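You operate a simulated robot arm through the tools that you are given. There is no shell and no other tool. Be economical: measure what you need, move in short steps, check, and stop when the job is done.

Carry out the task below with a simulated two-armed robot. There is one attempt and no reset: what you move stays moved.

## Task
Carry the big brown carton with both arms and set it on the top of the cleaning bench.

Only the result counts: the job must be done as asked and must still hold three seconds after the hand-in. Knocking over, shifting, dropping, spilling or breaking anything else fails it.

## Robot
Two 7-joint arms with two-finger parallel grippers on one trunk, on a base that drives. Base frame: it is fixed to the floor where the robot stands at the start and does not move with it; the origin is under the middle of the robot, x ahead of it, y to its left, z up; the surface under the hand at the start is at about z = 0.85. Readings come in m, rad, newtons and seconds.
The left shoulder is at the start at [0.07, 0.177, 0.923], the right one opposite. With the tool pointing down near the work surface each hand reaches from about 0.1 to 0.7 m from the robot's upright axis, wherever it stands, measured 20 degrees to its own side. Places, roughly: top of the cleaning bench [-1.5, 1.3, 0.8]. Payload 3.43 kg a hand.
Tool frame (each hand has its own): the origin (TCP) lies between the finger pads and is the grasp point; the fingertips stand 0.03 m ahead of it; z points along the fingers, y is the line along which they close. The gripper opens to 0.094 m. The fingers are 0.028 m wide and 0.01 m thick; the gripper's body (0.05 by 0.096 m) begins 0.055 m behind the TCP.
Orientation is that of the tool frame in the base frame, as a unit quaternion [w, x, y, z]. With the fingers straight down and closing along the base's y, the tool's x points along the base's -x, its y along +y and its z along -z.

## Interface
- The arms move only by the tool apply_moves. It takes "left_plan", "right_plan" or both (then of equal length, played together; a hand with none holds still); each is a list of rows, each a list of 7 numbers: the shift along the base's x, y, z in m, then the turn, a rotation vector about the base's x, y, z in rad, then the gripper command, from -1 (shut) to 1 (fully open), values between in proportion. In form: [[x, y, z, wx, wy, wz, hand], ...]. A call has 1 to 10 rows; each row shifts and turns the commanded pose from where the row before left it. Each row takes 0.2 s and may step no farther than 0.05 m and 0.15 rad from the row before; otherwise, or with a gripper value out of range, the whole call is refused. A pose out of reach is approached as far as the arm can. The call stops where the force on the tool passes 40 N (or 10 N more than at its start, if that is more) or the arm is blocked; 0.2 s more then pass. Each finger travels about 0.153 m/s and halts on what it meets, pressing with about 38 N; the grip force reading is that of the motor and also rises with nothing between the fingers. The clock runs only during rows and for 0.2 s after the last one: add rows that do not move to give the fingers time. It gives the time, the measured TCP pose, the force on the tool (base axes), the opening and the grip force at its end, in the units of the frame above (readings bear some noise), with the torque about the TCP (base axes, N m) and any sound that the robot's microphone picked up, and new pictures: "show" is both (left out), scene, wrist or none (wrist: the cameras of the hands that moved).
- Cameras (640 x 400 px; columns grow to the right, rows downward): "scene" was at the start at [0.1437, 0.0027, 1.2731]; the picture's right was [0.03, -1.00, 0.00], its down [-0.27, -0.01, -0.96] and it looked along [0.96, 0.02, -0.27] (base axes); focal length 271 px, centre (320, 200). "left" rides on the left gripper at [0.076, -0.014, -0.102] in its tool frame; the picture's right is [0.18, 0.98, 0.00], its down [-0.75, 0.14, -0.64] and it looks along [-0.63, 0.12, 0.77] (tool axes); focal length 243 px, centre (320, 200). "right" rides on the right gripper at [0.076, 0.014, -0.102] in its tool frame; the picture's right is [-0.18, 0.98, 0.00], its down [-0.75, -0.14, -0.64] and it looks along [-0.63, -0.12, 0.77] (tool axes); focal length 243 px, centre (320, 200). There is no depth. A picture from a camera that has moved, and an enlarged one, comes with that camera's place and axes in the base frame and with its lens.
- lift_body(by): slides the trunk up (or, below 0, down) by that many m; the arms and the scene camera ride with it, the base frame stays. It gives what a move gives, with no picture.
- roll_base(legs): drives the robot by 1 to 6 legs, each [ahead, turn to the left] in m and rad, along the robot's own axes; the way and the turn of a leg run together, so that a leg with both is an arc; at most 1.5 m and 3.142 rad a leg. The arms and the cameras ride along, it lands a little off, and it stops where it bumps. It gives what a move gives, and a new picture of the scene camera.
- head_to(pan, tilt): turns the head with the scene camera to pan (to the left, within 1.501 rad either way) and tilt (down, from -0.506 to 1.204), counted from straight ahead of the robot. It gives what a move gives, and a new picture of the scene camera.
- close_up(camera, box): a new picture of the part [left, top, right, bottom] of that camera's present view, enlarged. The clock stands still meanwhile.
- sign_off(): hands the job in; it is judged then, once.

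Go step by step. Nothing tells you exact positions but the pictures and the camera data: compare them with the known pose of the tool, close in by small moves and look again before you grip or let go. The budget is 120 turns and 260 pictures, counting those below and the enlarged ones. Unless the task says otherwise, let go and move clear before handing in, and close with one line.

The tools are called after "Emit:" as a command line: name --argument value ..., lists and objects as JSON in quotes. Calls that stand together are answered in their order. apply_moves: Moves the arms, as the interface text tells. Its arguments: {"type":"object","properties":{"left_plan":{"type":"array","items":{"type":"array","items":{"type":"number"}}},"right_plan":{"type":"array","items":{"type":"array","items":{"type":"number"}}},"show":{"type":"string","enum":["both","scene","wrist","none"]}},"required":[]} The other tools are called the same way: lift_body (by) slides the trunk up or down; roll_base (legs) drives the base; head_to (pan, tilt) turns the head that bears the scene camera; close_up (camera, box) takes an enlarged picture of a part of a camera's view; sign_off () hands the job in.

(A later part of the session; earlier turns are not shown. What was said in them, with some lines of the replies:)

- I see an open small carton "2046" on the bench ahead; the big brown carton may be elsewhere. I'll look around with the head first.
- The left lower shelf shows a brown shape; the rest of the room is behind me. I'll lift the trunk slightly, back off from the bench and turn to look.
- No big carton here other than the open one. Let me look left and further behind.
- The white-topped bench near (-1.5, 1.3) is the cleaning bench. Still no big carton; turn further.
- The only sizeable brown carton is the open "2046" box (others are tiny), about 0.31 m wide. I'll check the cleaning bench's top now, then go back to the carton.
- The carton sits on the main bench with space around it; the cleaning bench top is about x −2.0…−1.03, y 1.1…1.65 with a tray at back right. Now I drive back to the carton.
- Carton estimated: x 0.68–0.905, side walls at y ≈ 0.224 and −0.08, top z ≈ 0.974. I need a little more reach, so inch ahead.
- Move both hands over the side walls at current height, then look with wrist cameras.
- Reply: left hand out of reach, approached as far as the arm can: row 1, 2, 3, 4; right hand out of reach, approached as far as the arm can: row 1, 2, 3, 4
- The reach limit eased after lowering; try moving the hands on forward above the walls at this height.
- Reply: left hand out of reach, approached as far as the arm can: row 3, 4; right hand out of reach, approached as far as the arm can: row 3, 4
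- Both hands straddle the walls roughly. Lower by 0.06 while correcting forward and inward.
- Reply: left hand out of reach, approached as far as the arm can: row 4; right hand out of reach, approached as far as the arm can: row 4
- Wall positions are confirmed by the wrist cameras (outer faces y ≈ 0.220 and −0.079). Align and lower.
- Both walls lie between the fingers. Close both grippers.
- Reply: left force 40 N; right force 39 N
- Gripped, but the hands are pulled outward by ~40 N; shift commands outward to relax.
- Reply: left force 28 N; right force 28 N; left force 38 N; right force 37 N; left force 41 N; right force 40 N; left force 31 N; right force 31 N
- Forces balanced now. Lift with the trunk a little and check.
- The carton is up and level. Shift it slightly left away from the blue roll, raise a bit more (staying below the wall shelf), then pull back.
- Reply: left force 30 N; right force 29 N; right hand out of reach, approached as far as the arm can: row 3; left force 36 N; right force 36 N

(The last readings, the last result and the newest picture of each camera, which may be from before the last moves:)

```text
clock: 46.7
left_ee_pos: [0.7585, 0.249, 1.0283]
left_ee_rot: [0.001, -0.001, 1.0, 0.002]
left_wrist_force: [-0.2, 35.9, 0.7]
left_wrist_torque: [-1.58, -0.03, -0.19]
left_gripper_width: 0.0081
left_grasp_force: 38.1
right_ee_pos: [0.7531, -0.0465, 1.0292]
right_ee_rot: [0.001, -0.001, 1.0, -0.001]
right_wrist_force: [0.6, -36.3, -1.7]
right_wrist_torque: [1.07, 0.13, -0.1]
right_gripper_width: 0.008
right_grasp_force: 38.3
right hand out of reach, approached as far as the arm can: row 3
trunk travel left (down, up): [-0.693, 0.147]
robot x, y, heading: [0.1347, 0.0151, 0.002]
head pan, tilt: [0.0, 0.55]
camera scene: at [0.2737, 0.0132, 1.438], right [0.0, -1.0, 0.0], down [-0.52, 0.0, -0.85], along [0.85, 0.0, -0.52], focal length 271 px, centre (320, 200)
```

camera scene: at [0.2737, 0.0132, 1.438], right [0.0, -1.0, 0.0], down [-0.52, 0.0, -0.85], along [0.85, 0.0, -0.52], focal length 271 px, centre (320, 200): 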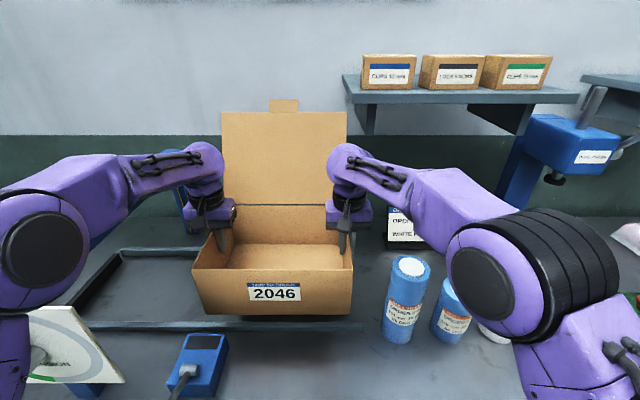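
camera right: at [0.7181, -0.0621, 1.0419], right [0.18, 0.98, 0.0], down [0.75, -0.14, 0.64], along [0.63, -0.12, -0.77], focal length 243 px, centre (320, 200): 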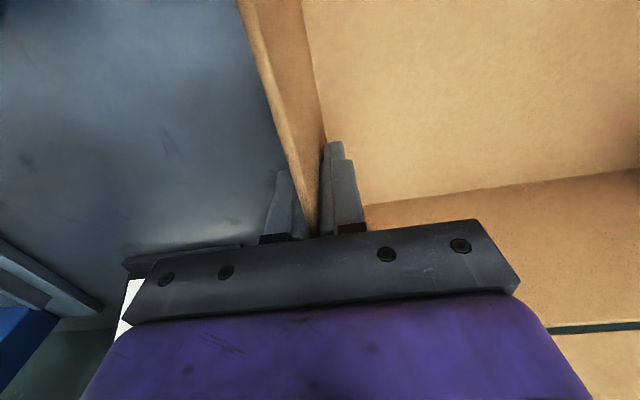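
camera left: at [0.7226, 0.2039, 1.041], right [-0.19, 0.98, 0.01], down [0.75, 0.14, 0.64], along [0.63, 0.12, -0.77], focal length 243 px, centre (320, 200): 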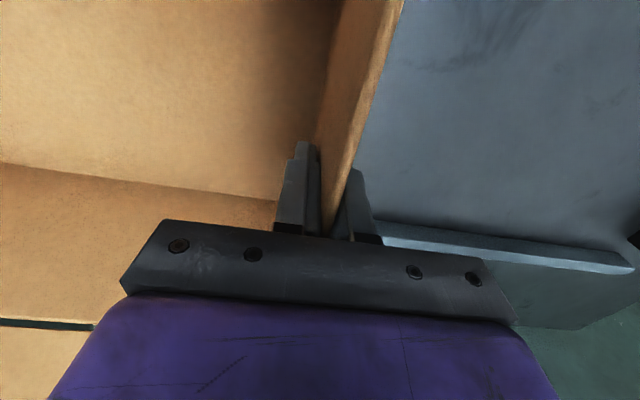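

Carton clear of the roll. Ease the tension and drive back slowly.

Emit:
apply_moves --left_plan '[[0, 0.003, 0, 0, 0, 0, -1], [0, 0.001, 0, 0, 0, 0, -1]]' --right_plan '[[0, -0.003, 0, 0, 0, 0, -1], [0, -0.001, 0, 0, 0, 0, -1]]' --show "none"

Emit:
roll_base --legs '[[-0.25, 0]]'

```text
clock: 47.3
left_ee_pos: [0.7588, 0.2489, 1.0295]
left_ee_rot: [0.002, -0.001, 1.0, -0.002]
left_wrist_force: [-1.3, -4.0, 0.3]
left_wrist_torque: [0.65, -0.04, 0.05]
left_gripper_width: 0.008
left_grasp_force: 37.9
right_ee_pos: [0.7529, -0.0472, 1.0291]
right_ee_rot: [0.001, -0.003, 1.0, 0.003]
right_wrist_force: [0.2, 3.0, -3.1]
right_wrist_torque: [-0.97, 0.07, -0.22]
right_gripper_width: 0.0081
right_grasp_force: 37.7
trunk travel left (down, up): [-0.693, 0.147]
robot x, y, heading: [0.1355, 0.0099, 0.004]
head pan, tilt: [0.0, 0.55]
```

```text
clock: 48.8
left_ee_pos: [0.6043, 0.2446, 1.0248]
left_ee_rot: [0.0, 0.001, 1.0, -0.005]
left_wrist_force: [-0.9, -4.1, -3.3]
left_wrist_torque: [0.51, -0.65, 0.15]
left_gripper_width: 0.0078
left_grasp_force: 38.3
right_ee_pos: [0.5995, -0.0517, 1.0269]
right_ee_rot: [0.0, 0.0, 1.0, 0.001]
right_wrist_force: [3.0, -1.4, -0.5]
right_wrist_torque: [-0.75, 0.41, -0.07]
right_gripper_width: 0.0081
right_grasp_force: 37.5
trunk travel left (down, up): [-0.693, 0.147]
robot x, y, heading: [-0.0212, 0.0141, -0.006]
head pan, tilt: [0.0, 0.55]
stopped in leg 1: the force on the tool passed its limit at 46 N (the readings are from after the stop); the commanded pose is now the measured one
camera scene: at [0.1234, 0.0121, 1.4372], right [0.0, -1.0, 0.0], down [-0.53, 0.0, -0.85], along [0.85, 0.0, -0.53], focal length 271 px, centre (320, 200)
```

scene: 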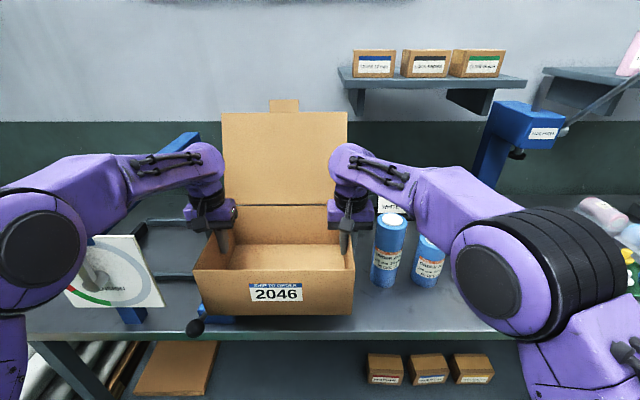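

It stopped on a force spike; maybe the lever knob near the carton's front-left bottom corner. I'll look closely.

Emit:
close_up --camera "scene" --box '[120, 200, 380, 360]'

Emit:
close_up --camera "left" --box '[0, 0, 640, 400]'

```text
2.46 times, centred on (250, 280) of scene
camera zoom: at [0.1234, 0.0121, 1.4372], right [0.0, -1.0, 0.0], down [-0.53, 0.0, -0.85], along [0.85, 0.0, -0.53], focal length 667 px, centre (492, 3)
```

zoom: 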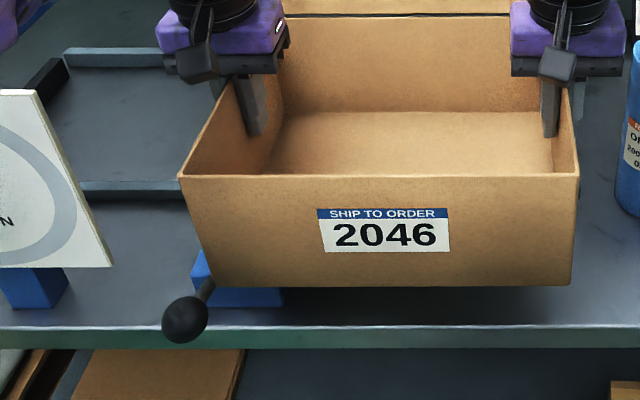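

```text
1.00 times, centred on (320, 200) of left (not enlarged: the box is as wide or as high as the picture)
camera zoom: at [0.5287, 0.2304, 1.1278], right [-0.18, 0.98, -0.01], down [0.75, 0.14, 0.64], along [0.63, 0.11, -0.77], focal length 243 px, centre (320, 200)
```

zoom: 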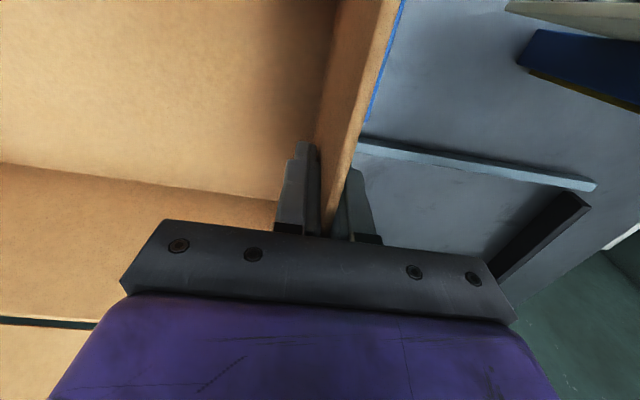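

The knob seems unmoved (≈(0.47, 0.28, 0.90)), but the carton's bottom is close above the lever box. Now clear of the shelf, so lift further before moving back.

Emit:
lift_body --by 0.12

Emit:
head_to --pan 0.0 --tilt 0.7

```text
clock: 50.3
left_ee_pos: [0.6038, 0.2451, 1.1458]
left_ee_rot: [0.0, 0.001, 1.0, -0.004]
left_wrist_force: [0.4, -2.5, 0.9]
left_wrist_torque: [0.6, 0.04, 0.15]
left_gripper_width: 0.008
left_grasp_force: 37.6
right_ee_pos: [0.5971, -0.0525, 1.1475]
right_ee_rot: [0.001, -0.001, 1.0, 0.001]
right_wrist_force: [-0.7, 1.7, -1.6]
right_wrist_torque: [-1.03, 0.08, -0.09]
right_gripper_width: 0.0082
right_grasp_force: 37.9
trunk travel left (down, up): [-0.813, 0.027]
robot x, y, heading: [-0.0227, 0.0067, -0.003]
head pan, tilt: [0.0, 0.55]
```

```text
clock: 51.0
left_ee_pos: [0.6037, 0.2447, 1.1467]
left_ee_rot: [0.001, 0.002, 1.0, -0.005]
left_wrist_force: [-0.1, -2.0, 0.8]
left_wrist_torque: [0.54, -0.01, 0.14]
left_gripper_width: 0.008
left_grasp_force: 37.8
right_ee_pos: [0.5957, -0.0509, 1.147]
right_ee_rot: [0.0, 0.0, 1.0, 0.001]
right_wrist_force: [-0.1, 1.9, -3.1]
right_wrist_torque: [-1.08, 0.09, -0.08]
right_gripper_width: 0.0081
right_grasp_force: 38.2
trunk travel left (down, up): [-0.813, 0.027]
robot x, y, heading: [-0.0234, 0.0102, 0.001]
head pan, tilt: [0.0, 0.7]
camera scene: at [0.1151, 0.0125, 1.5447], right [0.0, -1.0, 0.0], down [-0.64, 0.0, -0.76], along [0.76, 0.0, -0.64], focal length 271 px, centre (320, 200)
```

scene: 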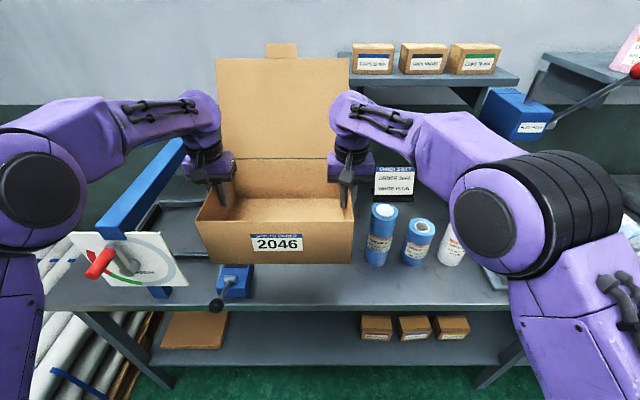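

The lever and knob are where they were. Drive back from the bench.

Emit:
roll_base --legs '[[-0.2, 0], [-0.2, 0], [-0.2, 0]]'

```text
clock: 55.0
left_ee_pos: [0.0027, 0.2406, 1.1458]
left_ee_rot: [-0.001, 0.009, 1.0, -0.004]
left_wrist_force: [0.2, -1.6, 0.9]
left_wrist_torque: [0.52, 0.05, 0.13]
left_gripper_width: 0.008
left_grasp_force: 37.9
right_ee_pos: [-0.0066, -0.0553, 1.1469]
right_ee_rot: [0.0, 0.005, 1.0, 0.001]
right_wrist_force: [-0.4, 0.6, -2.0]
right_wrist_torque: [-1.06, 0.04, -0.07]
right_gripper_width: 0.0081
right_grasp_force: 37.9
trunk travel left (down, up): [-0.813, 0.027]
robot x, y, heading: [-0.6298, 0.0109, -0.009]
head pan, tilt: [0.0, 0.7]
camera scene: at [-0.487, 0.014, 1.5443], right [-0.01, -1.0, 0.0], down [-0.65, 0.01, -0.76], along [0.76, -0.01, -0.65], focal length 271 px, centre (320, 200)
```

scene: 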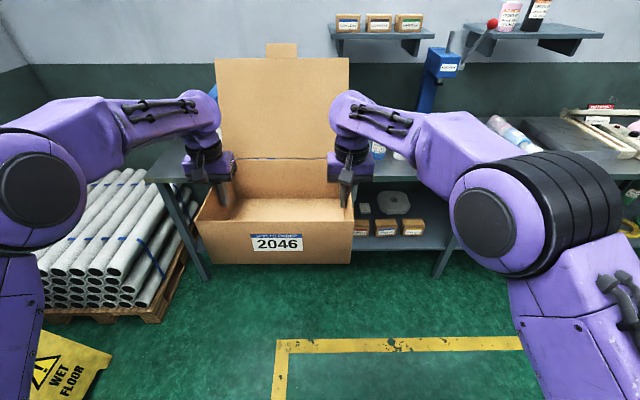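

Carton held well. Now turn left toward the cleaning bench side.

Emit:
roll_base --legs '[[0, 1.0], [0, 1.0], [0, 1.0]]'

```text
clock: 62.9
left_ee_pos: [-1.2839, -0.0869, 1.147]
left_ee_rot: [-0.004, 0.995, -0.102, 0.0]
left_wrist_force: [0.7, 0.8, 0.1]
left_wrist_torque: [-0.57, 0.07, 0.11]
left_gripper_width: 0.0076
left_grasp_force: 38.1
right_ee_pos: [-1.2201, 0.2024, 1.148]
right_ee_rot: [0.001, 0.995, -0.1, -0.001]
right_wrist_force: [0.1, -1.2, -2.0]
right_wrist_torque: [0.99, -0.23, -0.06]
right_gripper_width: 0.0081
right_grasp_force: 37.9
trunk travel left (down, up): [-0.813, 0.027]
robot x, y, heading: [-0.6245, 0.0144, 2.938]
head pan, tilt: [0.0, 0.7]
camera scene: at [-0.7588, 0.0433, 1.5447], right [0.2, 0.98, 0.0], down [0.63, -0.13, -0.76], along [-0.75, 0.15, -0.64], focal length 271 px, centre (320, 200)
```

scene: 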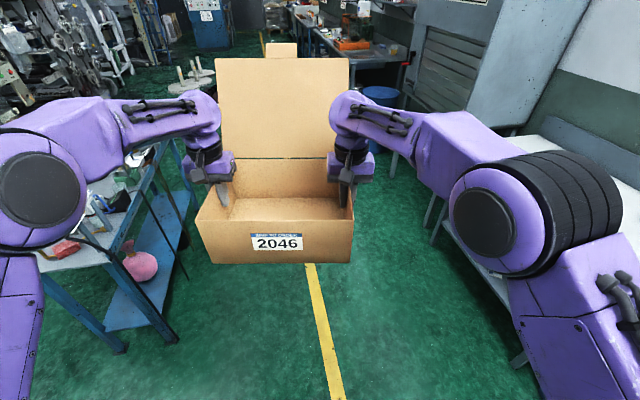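

Path ahead is clear (trolley stays ~0.3 m off to the left). Drive ahead about 1 m.

Emit:
roll_base --legs '[[0.5, 0], [0.5, 0]]'

Emit:
roll_base --legs '[[0, -0.7], [0, -0.67]]'

```text
clock: 68.4
left_ee_pos: [-2.2724, 0.1332, 1.1474]
left_ee_rot: [-0.004, 0.994, -0.109, -0.001]
left_wrist_force: [0.6, 0.8, 0.3]
left_wrist_torque: [-0.6, 0.11, 0.15]
left_gripper_width: 0.008
left_grasp_force: 38.4
right_ee_pos: [-2.2028, 0.4195, 1.1486]
right_ee_rot: [0.0, 0.994, -0.107, -0.001]
right_wrist_force: [-0.3, -1.5, -2.7]
right_wrist_torque: [0.96, -0.21, -0.07]
right_gripper_width: 0.008
right_grasp_force: 37.9
trunk travel left (down, up): [-0.813, 0.027]
robot x, y, heading: [-1.6103, 0.2218, 2.93]
head pan, tilt: [0.0, 0.7]
camera scene: at [-1.7447, 0.2541, 1.5448], right [0.22, 0.98, 0.0], down [0.63, -0.14, -0.77], along [-0.75, 0.17, -0.64], focal length 271 px, centre (320, 200)
```

scene: 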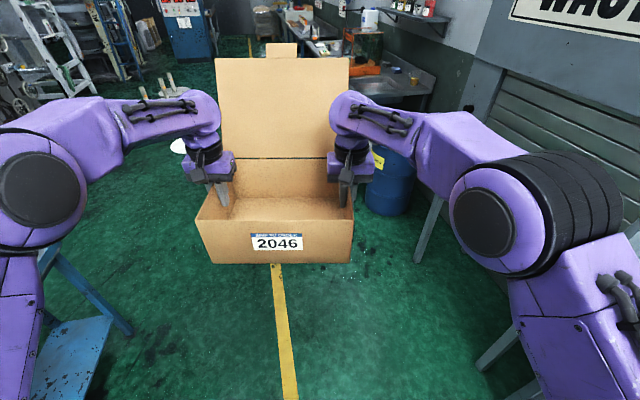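

```text
clock: 72.5
left_ee_pos: [-1.8272, 0.8569, 1.1465]
left_ee_rot: [0.004, -0.695, 0.719, -0.002]
left_wrist_force: [0.8, -0.8, 0.3]
left_wrist_torque: [0.02, 0.61, 0.1]
left_gripper_width: 0.008
left_grasp_force: 37.9
right_ee_pos: [-1.5335, 0.841, 1.1484]
right_ee_rot: [0.0, -0.697, 0.717, 0.0]
right_wrist_force: [-1.8, -0.6, -1.7]
right_wrist_torque: [-0.1, -0.89, -0.08]
right_gripper_width: 0.0081
right_grasp_force: 38.3
trunk travel left (down, up): [-0.813, 0.027]
robot x, y, heading: [-1.6138, 0.2249, 1.539]
head pan, tilt: [0.0, 0.7]
camera scene: at [-1.6104, 0.3606, 1.5447], right [1.0, -0.03, 0.0], down [-0.02, -0.64, -0.76], along [0.02, 0.76, -0.64], focal length 271 px, centre (320, 200)
```

scene: 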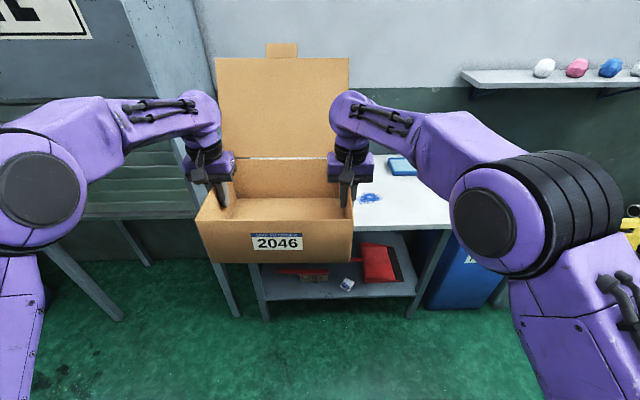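

Now facing the bench. I'll check from the left wrist camera for the bench's left edge and the blue stain.

Emit:
close_up --camera "left" --box '[0, 0, 640, 400]'

Emit:
close_up --camera "right" --box '[0, 0, 640, 400]'

```text
1.00 times, centred on (320, 200) of left (not enlarged: the box is as wide or as high as the picture)
camera zoom: at [-1.8168, 0.7791, 1.2487], right [-0.99, -0.15, -0.01], down [-0.12, 0.76, 0.64], along [-0.09, 0.64, -0.77], focal length 243 px, centre (320, 200)
```

zoom: 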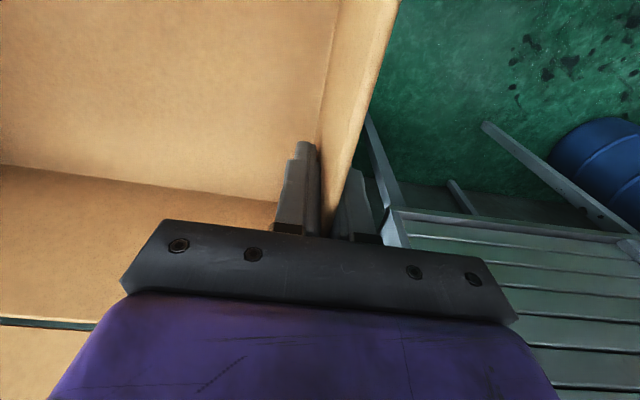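

```text
1.00 times, centred on (320, 200) of right (not enlarged: the box is as wide or as high as the picture)
camera zoom: at [-1.5478, 0.7645, 1.251], right [-0.98, 0.21, 0.0], down [0.16, 0.75, 0.64], along [0.14, 0.63, -0.77], focal length 243 px, centre (320, 200)
```

zoom: 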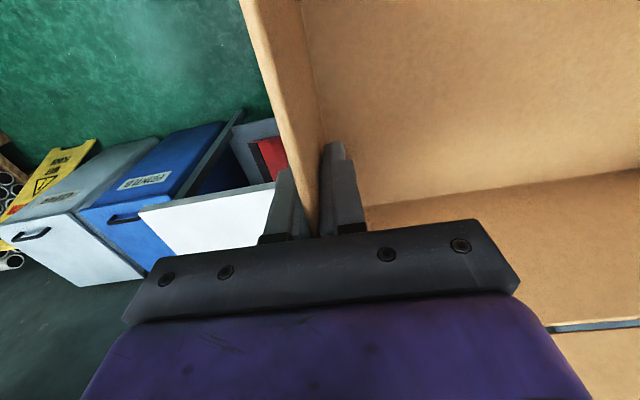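

I'll place the carton centred around (−1.62, 1.25), left of the blue spot and away from the waste cabinet. Approach with a slight jog right.

Emit:
roll_base --legs '[[0, -0.18], [0.33, 0], [0, 0.2]]'

```text
clock: 76.2
left_ee_pos: [-1.7727, 1.174, 1.1469]
left_ee_rot: [0.003, -0.703, 0.711, -0.003]
left_wrist_force: [1.2, -0.1, 0.9]
left_wrist_torque: [0.01, 0.6, 0.09]
left_gripper_width: 0.0082
left_grasp_force: 38.1
right_ee_pos: [-1.4767, 1.1658, 1.1491]
right_ee_rot: [-0.001, -0.705, 0.709, 0.001]
right_wrist_force: [-1.6, 0.2, -1.7]
right_wrist_torque: [-0.12, -0.92, -0.09]
right_gripper_width: 0.0079
right_grasp_force: 38.0
trunk travel left (down, up): [-0.813, 0.027]
robot x, y, heading: [-1.5441, 0.5486, 1.559]
head pan, tilt: [0.0, 0.7]
camera scene: at [-1.5428, 0.6836, 1.5446], right [1.0, -0.01, 0.0], down [-0.01, -0.65, -0.76], along [0.01, 0.76, -0.65], focal length 271 px, centre (320, 200)
```

scene: 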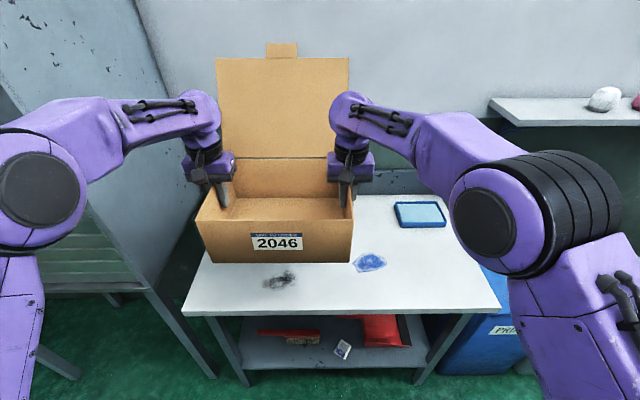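

Bench front edge is at y≈1.067 and the carton sits at x −1.625. Move ahead ~0.08 (base and arms), then lower.

Emit:
roll_base --legs '[[0.04, 0]]'

Emit:
apply_moves --left_plan '[[0, 0.01, 0, 0, 0, 0, -1], [0, 0.015, 0, 0, 0, 0, -1], [0, 0.015, 0, 0, 0, 0, -1]]' --right_plan '[[0, 0.01, 0, 0, 0, 0, -1], [0, 0.015, 0, 0, 0, 0, -1], [0, 0.015, 0, 0, 0, 0, -1]]' --show "scene"

Emit:
lift_body --by -0.12

Emit:
head_to --pan 0.4 --tilt 0.7

```text
clock: 77.0
left_ee_pos: [-1.7738, 1.2042, 1.1542]
left_ee_rot: [0.007, -0.703, 0.711, 0.0]
left_wrist_force: [0.5, 0.2, 0.4]
left_wrist_torque: [-0.17, 0.56, 0.15]
left_gripper_width: 0.0081
left_grasp_force: 38.7
right_ee_pos: [-1.4776, 1.1957, 1.155]
right_ee_rot: [0.005, -0.704, 0.71, 0.003]
right_wrist_force: [-0.9, 0.0, -0.4]
right_wrist_torque: [0.09, -0.89, -0.08]
right_gripper_width: 0.0079
right_grasp_force: 38.1
trunk travel left (down, up): [-0.813, 0.027]
robot x, y, heading: [-1.5512, 0.5846, 1.56]
head pan, tilt: [0.0, 0.7]
camera scene: at [-1.5443, 0.7154, 1.5454], right [1.0, -0.01, 0.0], down [0.0, -0.64, -0.77], along [0.01, 0.77, -0.64], focal length 271 px, centre (320, 200)
```

scene: 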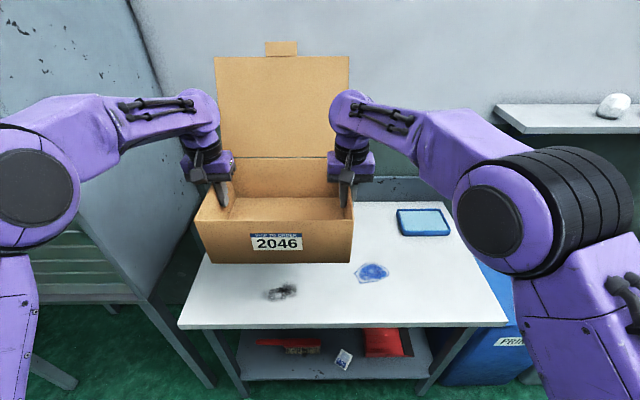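

```text
clock: 77.8
left_ee_pos: [-1.7722, 1.2502, 1.1516]
left_ee_rot: [0.006, -0.703, 0.711, 0.0]
left_wrist_force: [6.1, -0.7, -2.4]
left_wrist_torque: [0.21, 1.0, 0.13]
left_gripper_width: 0.0081
left_grasp_force: 38.1
right_ee_pos: [-1.4771, 1.2409, 1.152]
right_ee_rot: [0.001, -0.705, 0.709, 0.003]
right_wrist_force: [-6.9, 0.2, 0.9]
right_wrist_torque: [-0.26, -0.58, -0.09]
right_gripper_width: 0.0078
right_grasp_force: 38.0
trunk travel left (down, up): [-0.813, 0.027]
robot x, y, heading: [-1.5417, 0.5847, 1.563]
head pan, tilt: [0.0, 0.7]
camera scene: at [-1.5433, 0.7223, 1.5449], right [1.0, -0.01, 0.0], down [-0.01, -0.64, -0.77], along [0.01, 0.76, -0.64], focal length 271 px, centre (320, 200)
```

scene: 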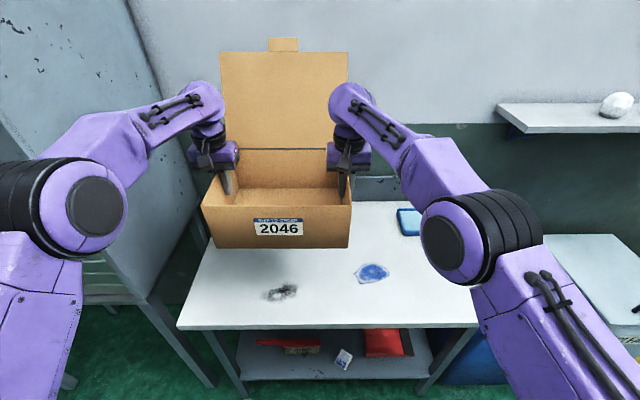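

```text
clock: 79.3
left_ee_pos: [-1.773, 1.2501, 1.0312]
left_ee_rot: [0.004, -0.704, 0.711, 0.0]
left_wrist_force: [8.0, 0.4, -2.7]
left_wrist_torque: [-0.1, 1.09, 0.12]
left_gripper_width: 0.0078
left_grasp_force: 38.1
right_ee_pos: [-1.4776, 1.2405, 1.0315]
right_ee_rot: [0.001, -0.705, 0.709, 0.003]
right_wrist_force: [-7.4, 0.8, 1.9]
right_wrist_torque: [0.1, -0.52, -0.11]
right_gripper_width: 0.0078
right_grasp_force: 37.8
trunk travel left (down, up): [-0.693, 0.147]
robot x, y, heading: [-1.546, 0.5866, 1.556]
head pan, tilt: [0.0, 0.7]
```

```text
clock: 80.2
left_ee_pos: [-1.7731, 1.2509, 1.0307]
left_ee_rot: [0.004, -0.703, 0.711, -0.002]
left_wrist_force: [7.6, -1.1, -2.3]
left_wrist_torque: [-0.03, 1.14, 0.09]
left_gripper_width: 0.0081
left_grasp_force: 37.6
right_ee_pos: [-1.4778, 1.2409, 1.0329]
right_ee_rot: [0.001, -0.705, 0.709, 0.002]
right_wrist_force: [-8.0, -0.6, 1.1]
right_wrist_torque: [0.0, -0.51, -0.1]
right_gripper_width: 0.0078
right_grasp_force: 38.1
trunk travel left (down, up): [-0.693, 0.147]
robot x, y, heading: [-1.5431, 0.5909, 1.558]
head pan, tilt: [0.4, 0.7]
camera scene: at [-1.5766, 0.717, 1.4247], right [0.92, 0.38, 0.0], down [0.25, -0.6, -0.76], along [-0.29, 0.71, -0.64], focal length 271 px, centre (320, 200)
```

scene: 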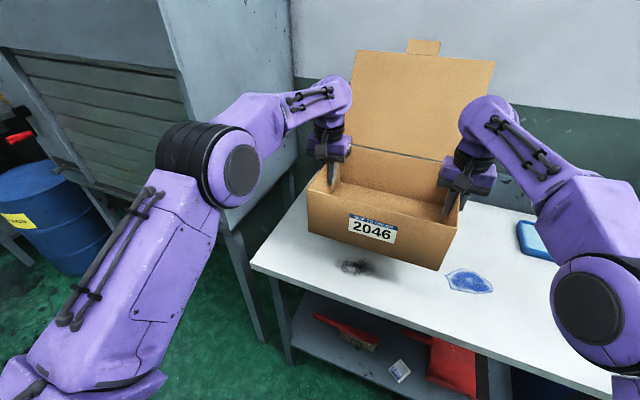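

Clear of the cabinet. Lower further.

Emit:
lift_body --by -0.1

Emit:
head_to --pan 0.1 --tilt 0.8

```text
clock: 81.5
left_ee_pos: [-1.7718, 1.2499, 0.9307]
left_ee_rot: [0.004, -0.703, 0.711, -0.001]
left_wrist_force: [8.1, -0.4, -2.6]
left_wrist_torque: [0.03, 1.14, 0.09]
left_gripper_width: 0.0083
left_grasp_force: 38.2
right_ee_pos: [-1.4764, 1.2412, 0.9318]
right_ee_rot: [0.002, -0.705, 0.709, 0.004]
right_wrist_force: [-7.4, -0.7, 1.3]
right_wrist_torque: [-0.07, -0.48, -0.13]
right_gripper_width: 0.0079
right_grasp_force: 37.5
trunk travel left (down, up): [-0.593, 0.247]
robot x, y, heading: [-1.5421, 0.587, 1.565]
head pan, tilt: [0.4, 0.7]
```

```text
clock: 82.3
left_ee_pos: [-1.7731, 1.25, 0.9309]
left_ee_rot: [0.004, -0.704, 0.71, -0.001]
left_wrist_force: [9.0, -0.3, -2.5]
left_wrist_torque: [0.04, 1.14, 0.12]
left_gripper_width: 0.008
left_grasp_force: 37.7
right_ee_pos: [-1.4773, 1.2421, 0.9328]
right_ee_rot: [0.002, -0.704, 0.71, 0.002]
right_wrist_force: [-7.9, 0.2, 0.5]
right_wrist_torque: [-0.03, -0.53, -0.13]
right_gripper_width: 0.0078
right_grasp_force: 37.8
trunk travel left (down, up): [-0.593, 0.247]
robot x, y, heading: [-1.5467, 0.5889, 1.562]
head pan, tilt: [0.099, 0.799]
camera scene: at [-1.5518, 0.7187, 1.3165], right [1.0, 0.09, 0.0], down [0.07, -0.71, -0.7], along [-0.06, 0.69, -0.72], focal length 271 px, centre (320, 200)
```

scene: 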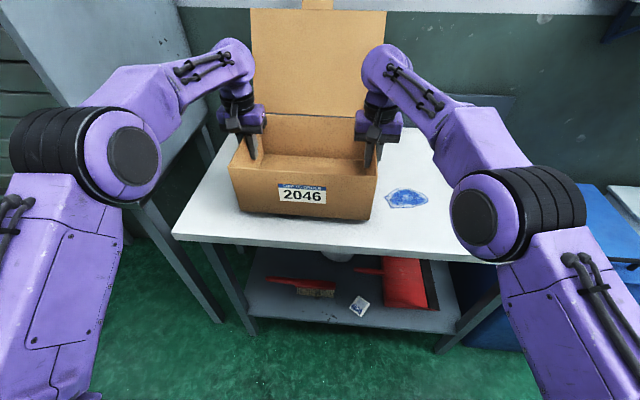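

Carton is ~0.04 m above the bench. Lower in small steps, watching forces.

Emit:
lift_body --by -0.03

Emit:
lift_body --by -0.006

```text
clock: 83.1
left_ee_pos: [-1.7714, 1.2476, 0.9084]
left_ee_rot: [0.009, -0.703, 0.711, 0.003]
left_wrist_force: [9.2, 5.3, 21.4]
left_wrist_torque: [0.52, 1.33, 0.0]
left_gripper_width: 0.0084
left_grasp_force: 38.0
right_ee_pos: [-1.4767, 1.2373, 0.9078]
right_ee_rot: [0.005, -0.704, 0.71, 0.007]
right_wrist_force: [-11.4, 5.8, 24.1]
right_wrist_torque: [0.65, -0.7, -0.1]
right_gripper_width: 0.0078
right_grasp_force: 38.2
trunk travel left (down, up): [-0.563, 0.277]
robot x, y, heading: [-1.5432, 0.5881, 1.566]
head pan, tilt: [0.099, 0.799]
```

```text
clock: 83.7
left_ee_pos: [-1.7718, 1.244, 0.9025]
left_ee_rot: [0.009, -0.704, 0.71, 0.004]
left_wrist_force: [8.3, 7.2, 31.8]
left_wrist_torque: [0.04, 1.16, 0.08]
left_gripper_width: 0.008
left_grasp_force: 38.2
right_ee_pos: [-1.4784, 1.2358, 0.9034]
right_ee_rot: [0.005, -0.705, 0.709, 0.007]
right_wrist_force: [-11.1, 5.6, 33.1]
right_wrist_torque: [0.02, -0.66, -0.13]
right_gripper_width: 0.0078
right_grasp_force: 38.1
trunk travel left (down, up): [-0.557, 0.283]
robot x, y, heading: [-1.5457, 0.5876, 1.554]
head pan, tilt: [0.099, 0.799]
```

Contact with the bench was made, pressing ~30 N; relax slightly and look.

Emit:
lift_body --by 0.011

Emit:
head_to --pan 0.1 --tilt 0.9

Emit:
close_up --camera "scene" --box '[180, 60, 440, 240]'

```text
clock: 84.2
left_ee_pos: [-1.7726, 1.2484, 0.9034]
left_ee_rot: [0.003, -0.703, 0.711, -0.002]
left_wrist_force: [7.6, 0.1, -1.7]
left_wrist_torque: [0.61, 0.89, 0.13]
left_gripper_width: 0.008
left_grasp_force: 38.1
right_ee_pos: [-1.4786, 1.2405, 0.9038]
right_ee_rot: [0.001, -0.705, 0.71, 0.0]
right_wrist_force: [-8.6, 0.0, -0.3]
right_wrist_torque: [-0.66, -0.58, -0.12]
right_gripper_width: 0.0079
right_grasp_force: 38.3
trunk travel left (down, up): [-0.568, 0.272]
robot x, y, heading: [-1.5479, 0.586, 1.562]
head pan, tilt: [0.099, 0.799]
```

```text
clock: 84.9
left_ee_pos: [-1.7724, 1.2488, 0.9078]
left_ee_rot: [0.004, -0.703, 0.711, 0.0]
left_wrist_force: [7.9, 0.4, -2.1]
left_wrist_torque: [-0.05, 1.04, 0.15]
left_gripper_width: 0.0079
left_grasp_force: 38.1
right_ee_pos: [-1.4779, 1.2397, 0.9067]
right_ee_rot: [0.001, -0.704, 0.71, 0.002]
right_wrist_force: [-8.7, -0.3, 1.2]
right_wrist_torque: [0.02, -0.69, -0.08]
right_gripper_width: 0.0079
right_grasp_force: 37.8
trunk travel left (down, up): [-0.568, 0.272]
robot x, y, heading: [-1.5447, 0.5865, 1.563]
head pan, tilt: [0.099, 0.901]
camera scene: at [-1.5512, 0.7136, 1.2835], right [1.0, 0.09, 0.0], down [0.07, -0.78, -0.62], along [-0.06, 0.62, -0.78], focal length 271 px, centre (320, 200)
```

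scene: 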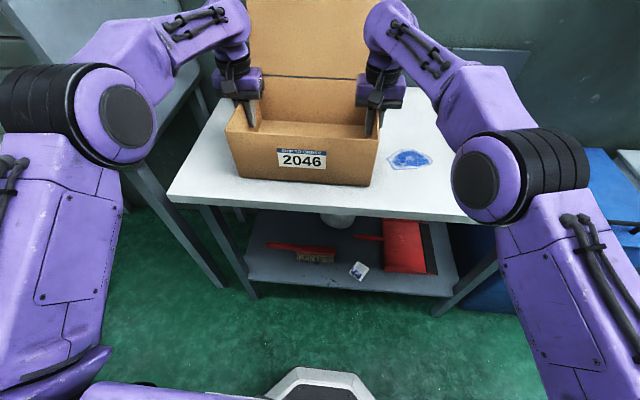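

```text
2.22 times, centred on (310, 150) of scene
camera zoom: at [-1.5512, 0.7136, 1.2835], right [1.0, 0.09, 0.0], down [0.07, -0.78, -0.62], along [-0.06, 0.62, -0.78], focal length 603 px, centre (342, 311)
```

zoom: 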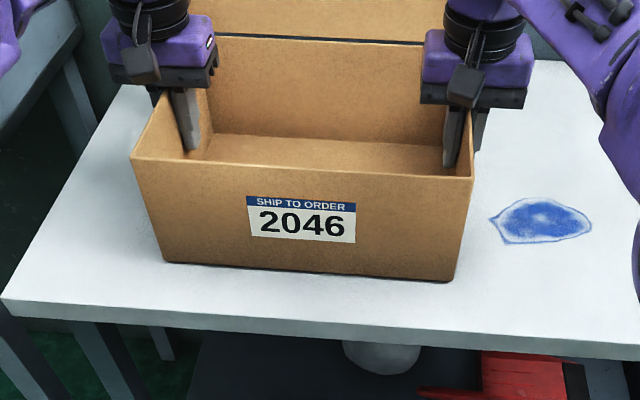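

Emit:
lift_body --by -0.004

```text
clock: 85.4
left_ee_pos: [-1.773, 1.2503, 0.9022]
left_ee_rot: [0.005, -0.703, 0.711, 0.0]
left_wrist_force: [8.4, -0.2, -0.2]
left_wrist_torque: [-0.27, 1.05, 0.07]
left_gripper_width: 0.008
left_grasp_force: 37.9
right_ee_pos: [-1.4767, 1.2415, 0.9044]
right_ee_rot: [0.002, -0.705, 0.709, 0.003]
right_wrist_force: [-8.2, -0.3, 1.0]
right_wrist_torque: [0.46, -0.64, -0.1]
right_gripper_width: 0.0082
right_grasp_force: 38.2
trunk travel left (down, up): [-0.564, 0.276]
robot x, y, heading: [-1.5447, 0.5845, 1.557]
head pan, tilt: [0.099, 0.901]
```

Emit:
lift_body --by -0.003

```text
clock: 86.0
left_ee_pos: [-1.7723, 1.2496, 0.904]
left_ee_rot: [0.007, -0.703, 0.711, 0.001]
left_wrist_force: [8.8, 6.9, 14.2]
left_wrist_torque: [-1.07, 1.3, 0.1]
left_gripper_width: 0.0081
left_grasp_force: 37.8
right_ee_pos: [-1.4771, 1.2408, 0.9029]
right_ee_rot: [0.003, -0.705, 0.709, 0.004]
right_wrist_force: [-9.6, 4.1, 12.4]
right_wrist_torque: [-0.9, -0.62, -0.1]
right_gripper_width: 0.0078
right_grasp_force: 38.0
trunk travel left (down, up): [-0.561, 0.279]
robot x, y, heading: [-1.5463, 0.5906, 1.566]
head pan, tilt: [0.099, 0.901]
```

In light contact. Open both grippers half-way.

Emit:
apply_moves --left_plan '[[0, 0, 0, 0, 0, 0, 0], [0, 0, 0, 0, 0, 0, 0], [0, 0, 0, 0, 0, 0, 0]]' --right_plan '[[0, 0, 0, 0, 0, 0, 0], [0, 0, 0, 0, 0, 0, 0], [0, 0, 0, 0, 0, 0, 0]]'

```text
clock: 86.8
left_ee_pos: [-1.7738, 1.2498, 0.8993]
left_ee_rot: [0.004, -0.704, 0.711, -0.001]
left_wrist_force: [0.8, 0.5, 0.4]
left_wrist_torque: [0.02, 0.02, 0.0]
left_gripper_width: 0.0469
left_grasp_force: 0.0
right_ee_pos: [-1.4772, 1.2421, 0.9005]
right_ee_rot: [0.001, -0.704, 0.71, 0.002]
right_wrist_force: [-0.8, -0.3, -1.2]
right_wrist_torque: [-0.03, 0.0, 0.02]
right_gripper_width: 0.0468
right_grasp_force: 0.1
trunk travel left (down, up): [-0.561, 0.279]
robot x, y, heading: [-1.5428, 0.5851, 1.561]
head pan, tilt: [0.099, 0.901]
camera scene: at [-1.5512, 0.7134, 1.2765], right [1.0, 0.09, 0.0], down [0.07, -0.78, -0.62], along [-0.06, 0.62, -0.78], focal length 271 px, centre (320, 200)
camera right: at [-1.4912, 1.1643, 1.002], right [-0.98, 0.19, 0.0], down [0.15, 0.75, 0.65], along [0.12, 0.63, -0.76], focal length 243 px, centre (320, 200)
camera left: at [-1.7608, 1.1727, 1.001], right [-0.98, -0.17, -0.01], down [-0.14, 0.75, 0.65], along [-0.11, 0.64, -0.76], focal length 243 px, centre (320, 200)
```

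scene: 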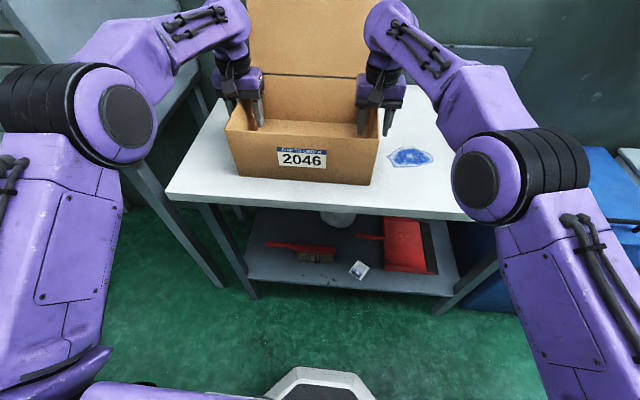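
right: 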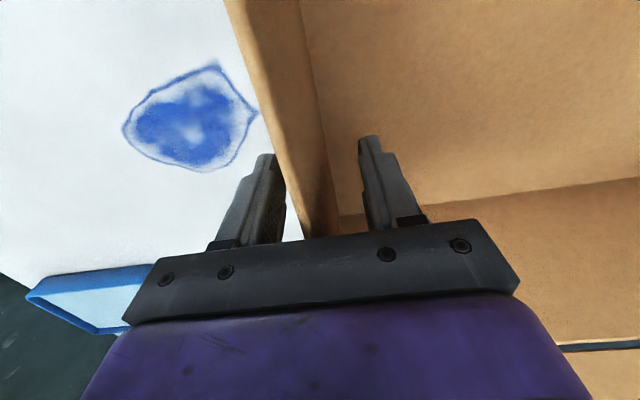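
left: 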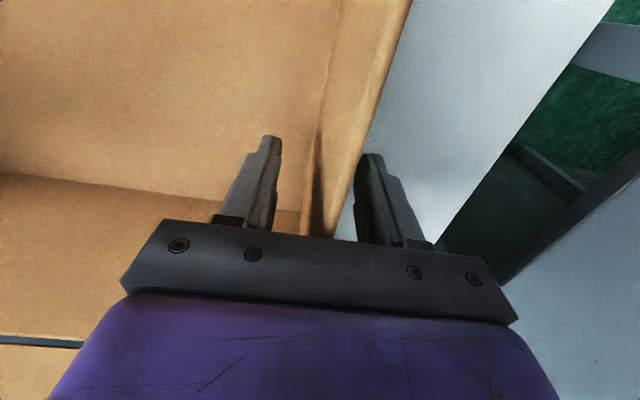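

Released cleanly; the carton stands on the bench. Raise the hands straight up with the trunk, then look.

Emit:
lift_body --by 0.05

Emit:
lift_body --by 0.17

Emit:
roll_base --legs '[[-0.3, 0]]'

```text
clock: 87.7
left_ee_pos: [-1.7735, 1.2495, 0.9491]
left_ee_rot: [0.004, -0.704, 0.71, -0.001]
left_wrist_force: [0.3, -1.1, 0.0]
left_wrist_torque: [0.01, 0.01, 0.0]
left_gripper_width: 0.0469
left_grasp_force: 0.0
right_ee_pos: [-1.4777, 1.2413, 0.9499]
right_ee_rot: [0.001, -0.705, 0.709, 0.002]
right_wrist_force: [0.2, -0.5, 0.3]
right_wrist_torque: [0.0, 0.0, -0.03]
right_gripper_width: 0.047
right_grasp_force: 0.1
trunk travel left (down, up): [-0.611, 0.229]
robot x, y, heading: [-1.5471, 0.5859, 1.562]
head pan, tilt: [0.099, 0.901]
```

```text
clock: 89.6
left_ee_pos: [-1.7729, 1.2496, 1.1191]
left_ee_rot: [0.004, -0.703, 0.711, 0.0]
left_wrist_force: [-0.9, 0.3, -0.7]
left_wrist_torque: [0.01, 0.03, 0.02]
left_gripper_width: 0.0469
left_grasp_force: 0.1
right_ee_pos: [-1.4773, 1.2417, 1.1202]
right_ee_rot: [0.001, -0.705, 0.709, 0.002]
right_wrist_force: [-0.5, -0.3, 0.2]
right_wrist_torque: [0.0, -0.04, -0.04]
right_gripper_width: 0.0471
right_grasp_force: 0.0
trunk travel left (down, up): [-0.781, 0.059]
robot x, y, heading: [-1.5467, 0.5855, 1.56]
head pan, tilt: [0.099, 0.901]
```

```text
clock: 91.7
left_ee_pos: [-1.7778, 0.9497, 1.1191]
left_ee_rot: [0.004, -0.705, 0.709, -0.001]
left_wrist_force: [-0.3, -0.3, -0.7]
left_wrist_torque: [-0.02, 0.0, 0.01]
left_gripper_width: 0.0474
left_grasp_force: 0.0
right_ee_pos: [-1.4821, 0.943, 1.1184]
right_ee_rot: [-0.001, 0.707, -0.707, -0.003]
right_wrist_force: [-0.1, -0.3, 0.1]
right_wrist_torque: [-0.02, 0.02, 0.02]
right_gripper_width: 0.0473
right_grasp_force: 0.2
trunk travel left (down, up): [-0.781, 0.059]
robot x, y, heading: [-1.5468, 0.2862, 1.569]
head pan, tilt: [0.099, 0.901]
camera scene: at [-1.5535, 0.4149, 1.4964], right [1.0, 0.1, 0.0], down [0.08, -0.78, -0.62], along [-0.06, 0.62, -0.78], focal length 271 px, centre (320, 200)
```

scene: 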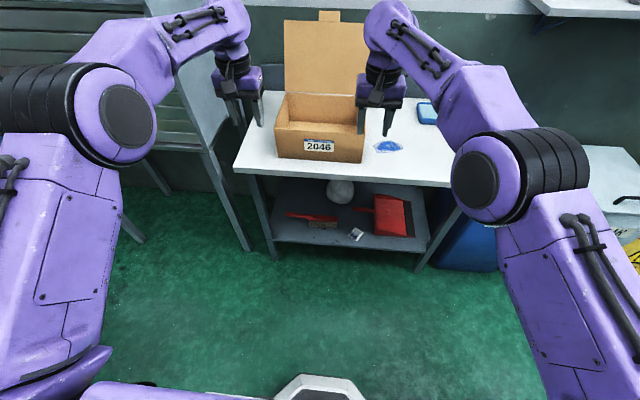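

The carton stands upright and fully on the cleaning bench, nothing else disturbed, and the hands are clear. I hand in.

Emit:
sign_off

```text
The job is handed in.
```

The big brown carton (the open "2046" box) is on top of the cleaning bench. It stands upright, left of the blue spot. Both grippers have let go and the hands are clear. While I was backing away from the first bench, the drive stopped once on a force spike. The lever next to the carton there hadn't moved, and I saw nothing else disturbed.
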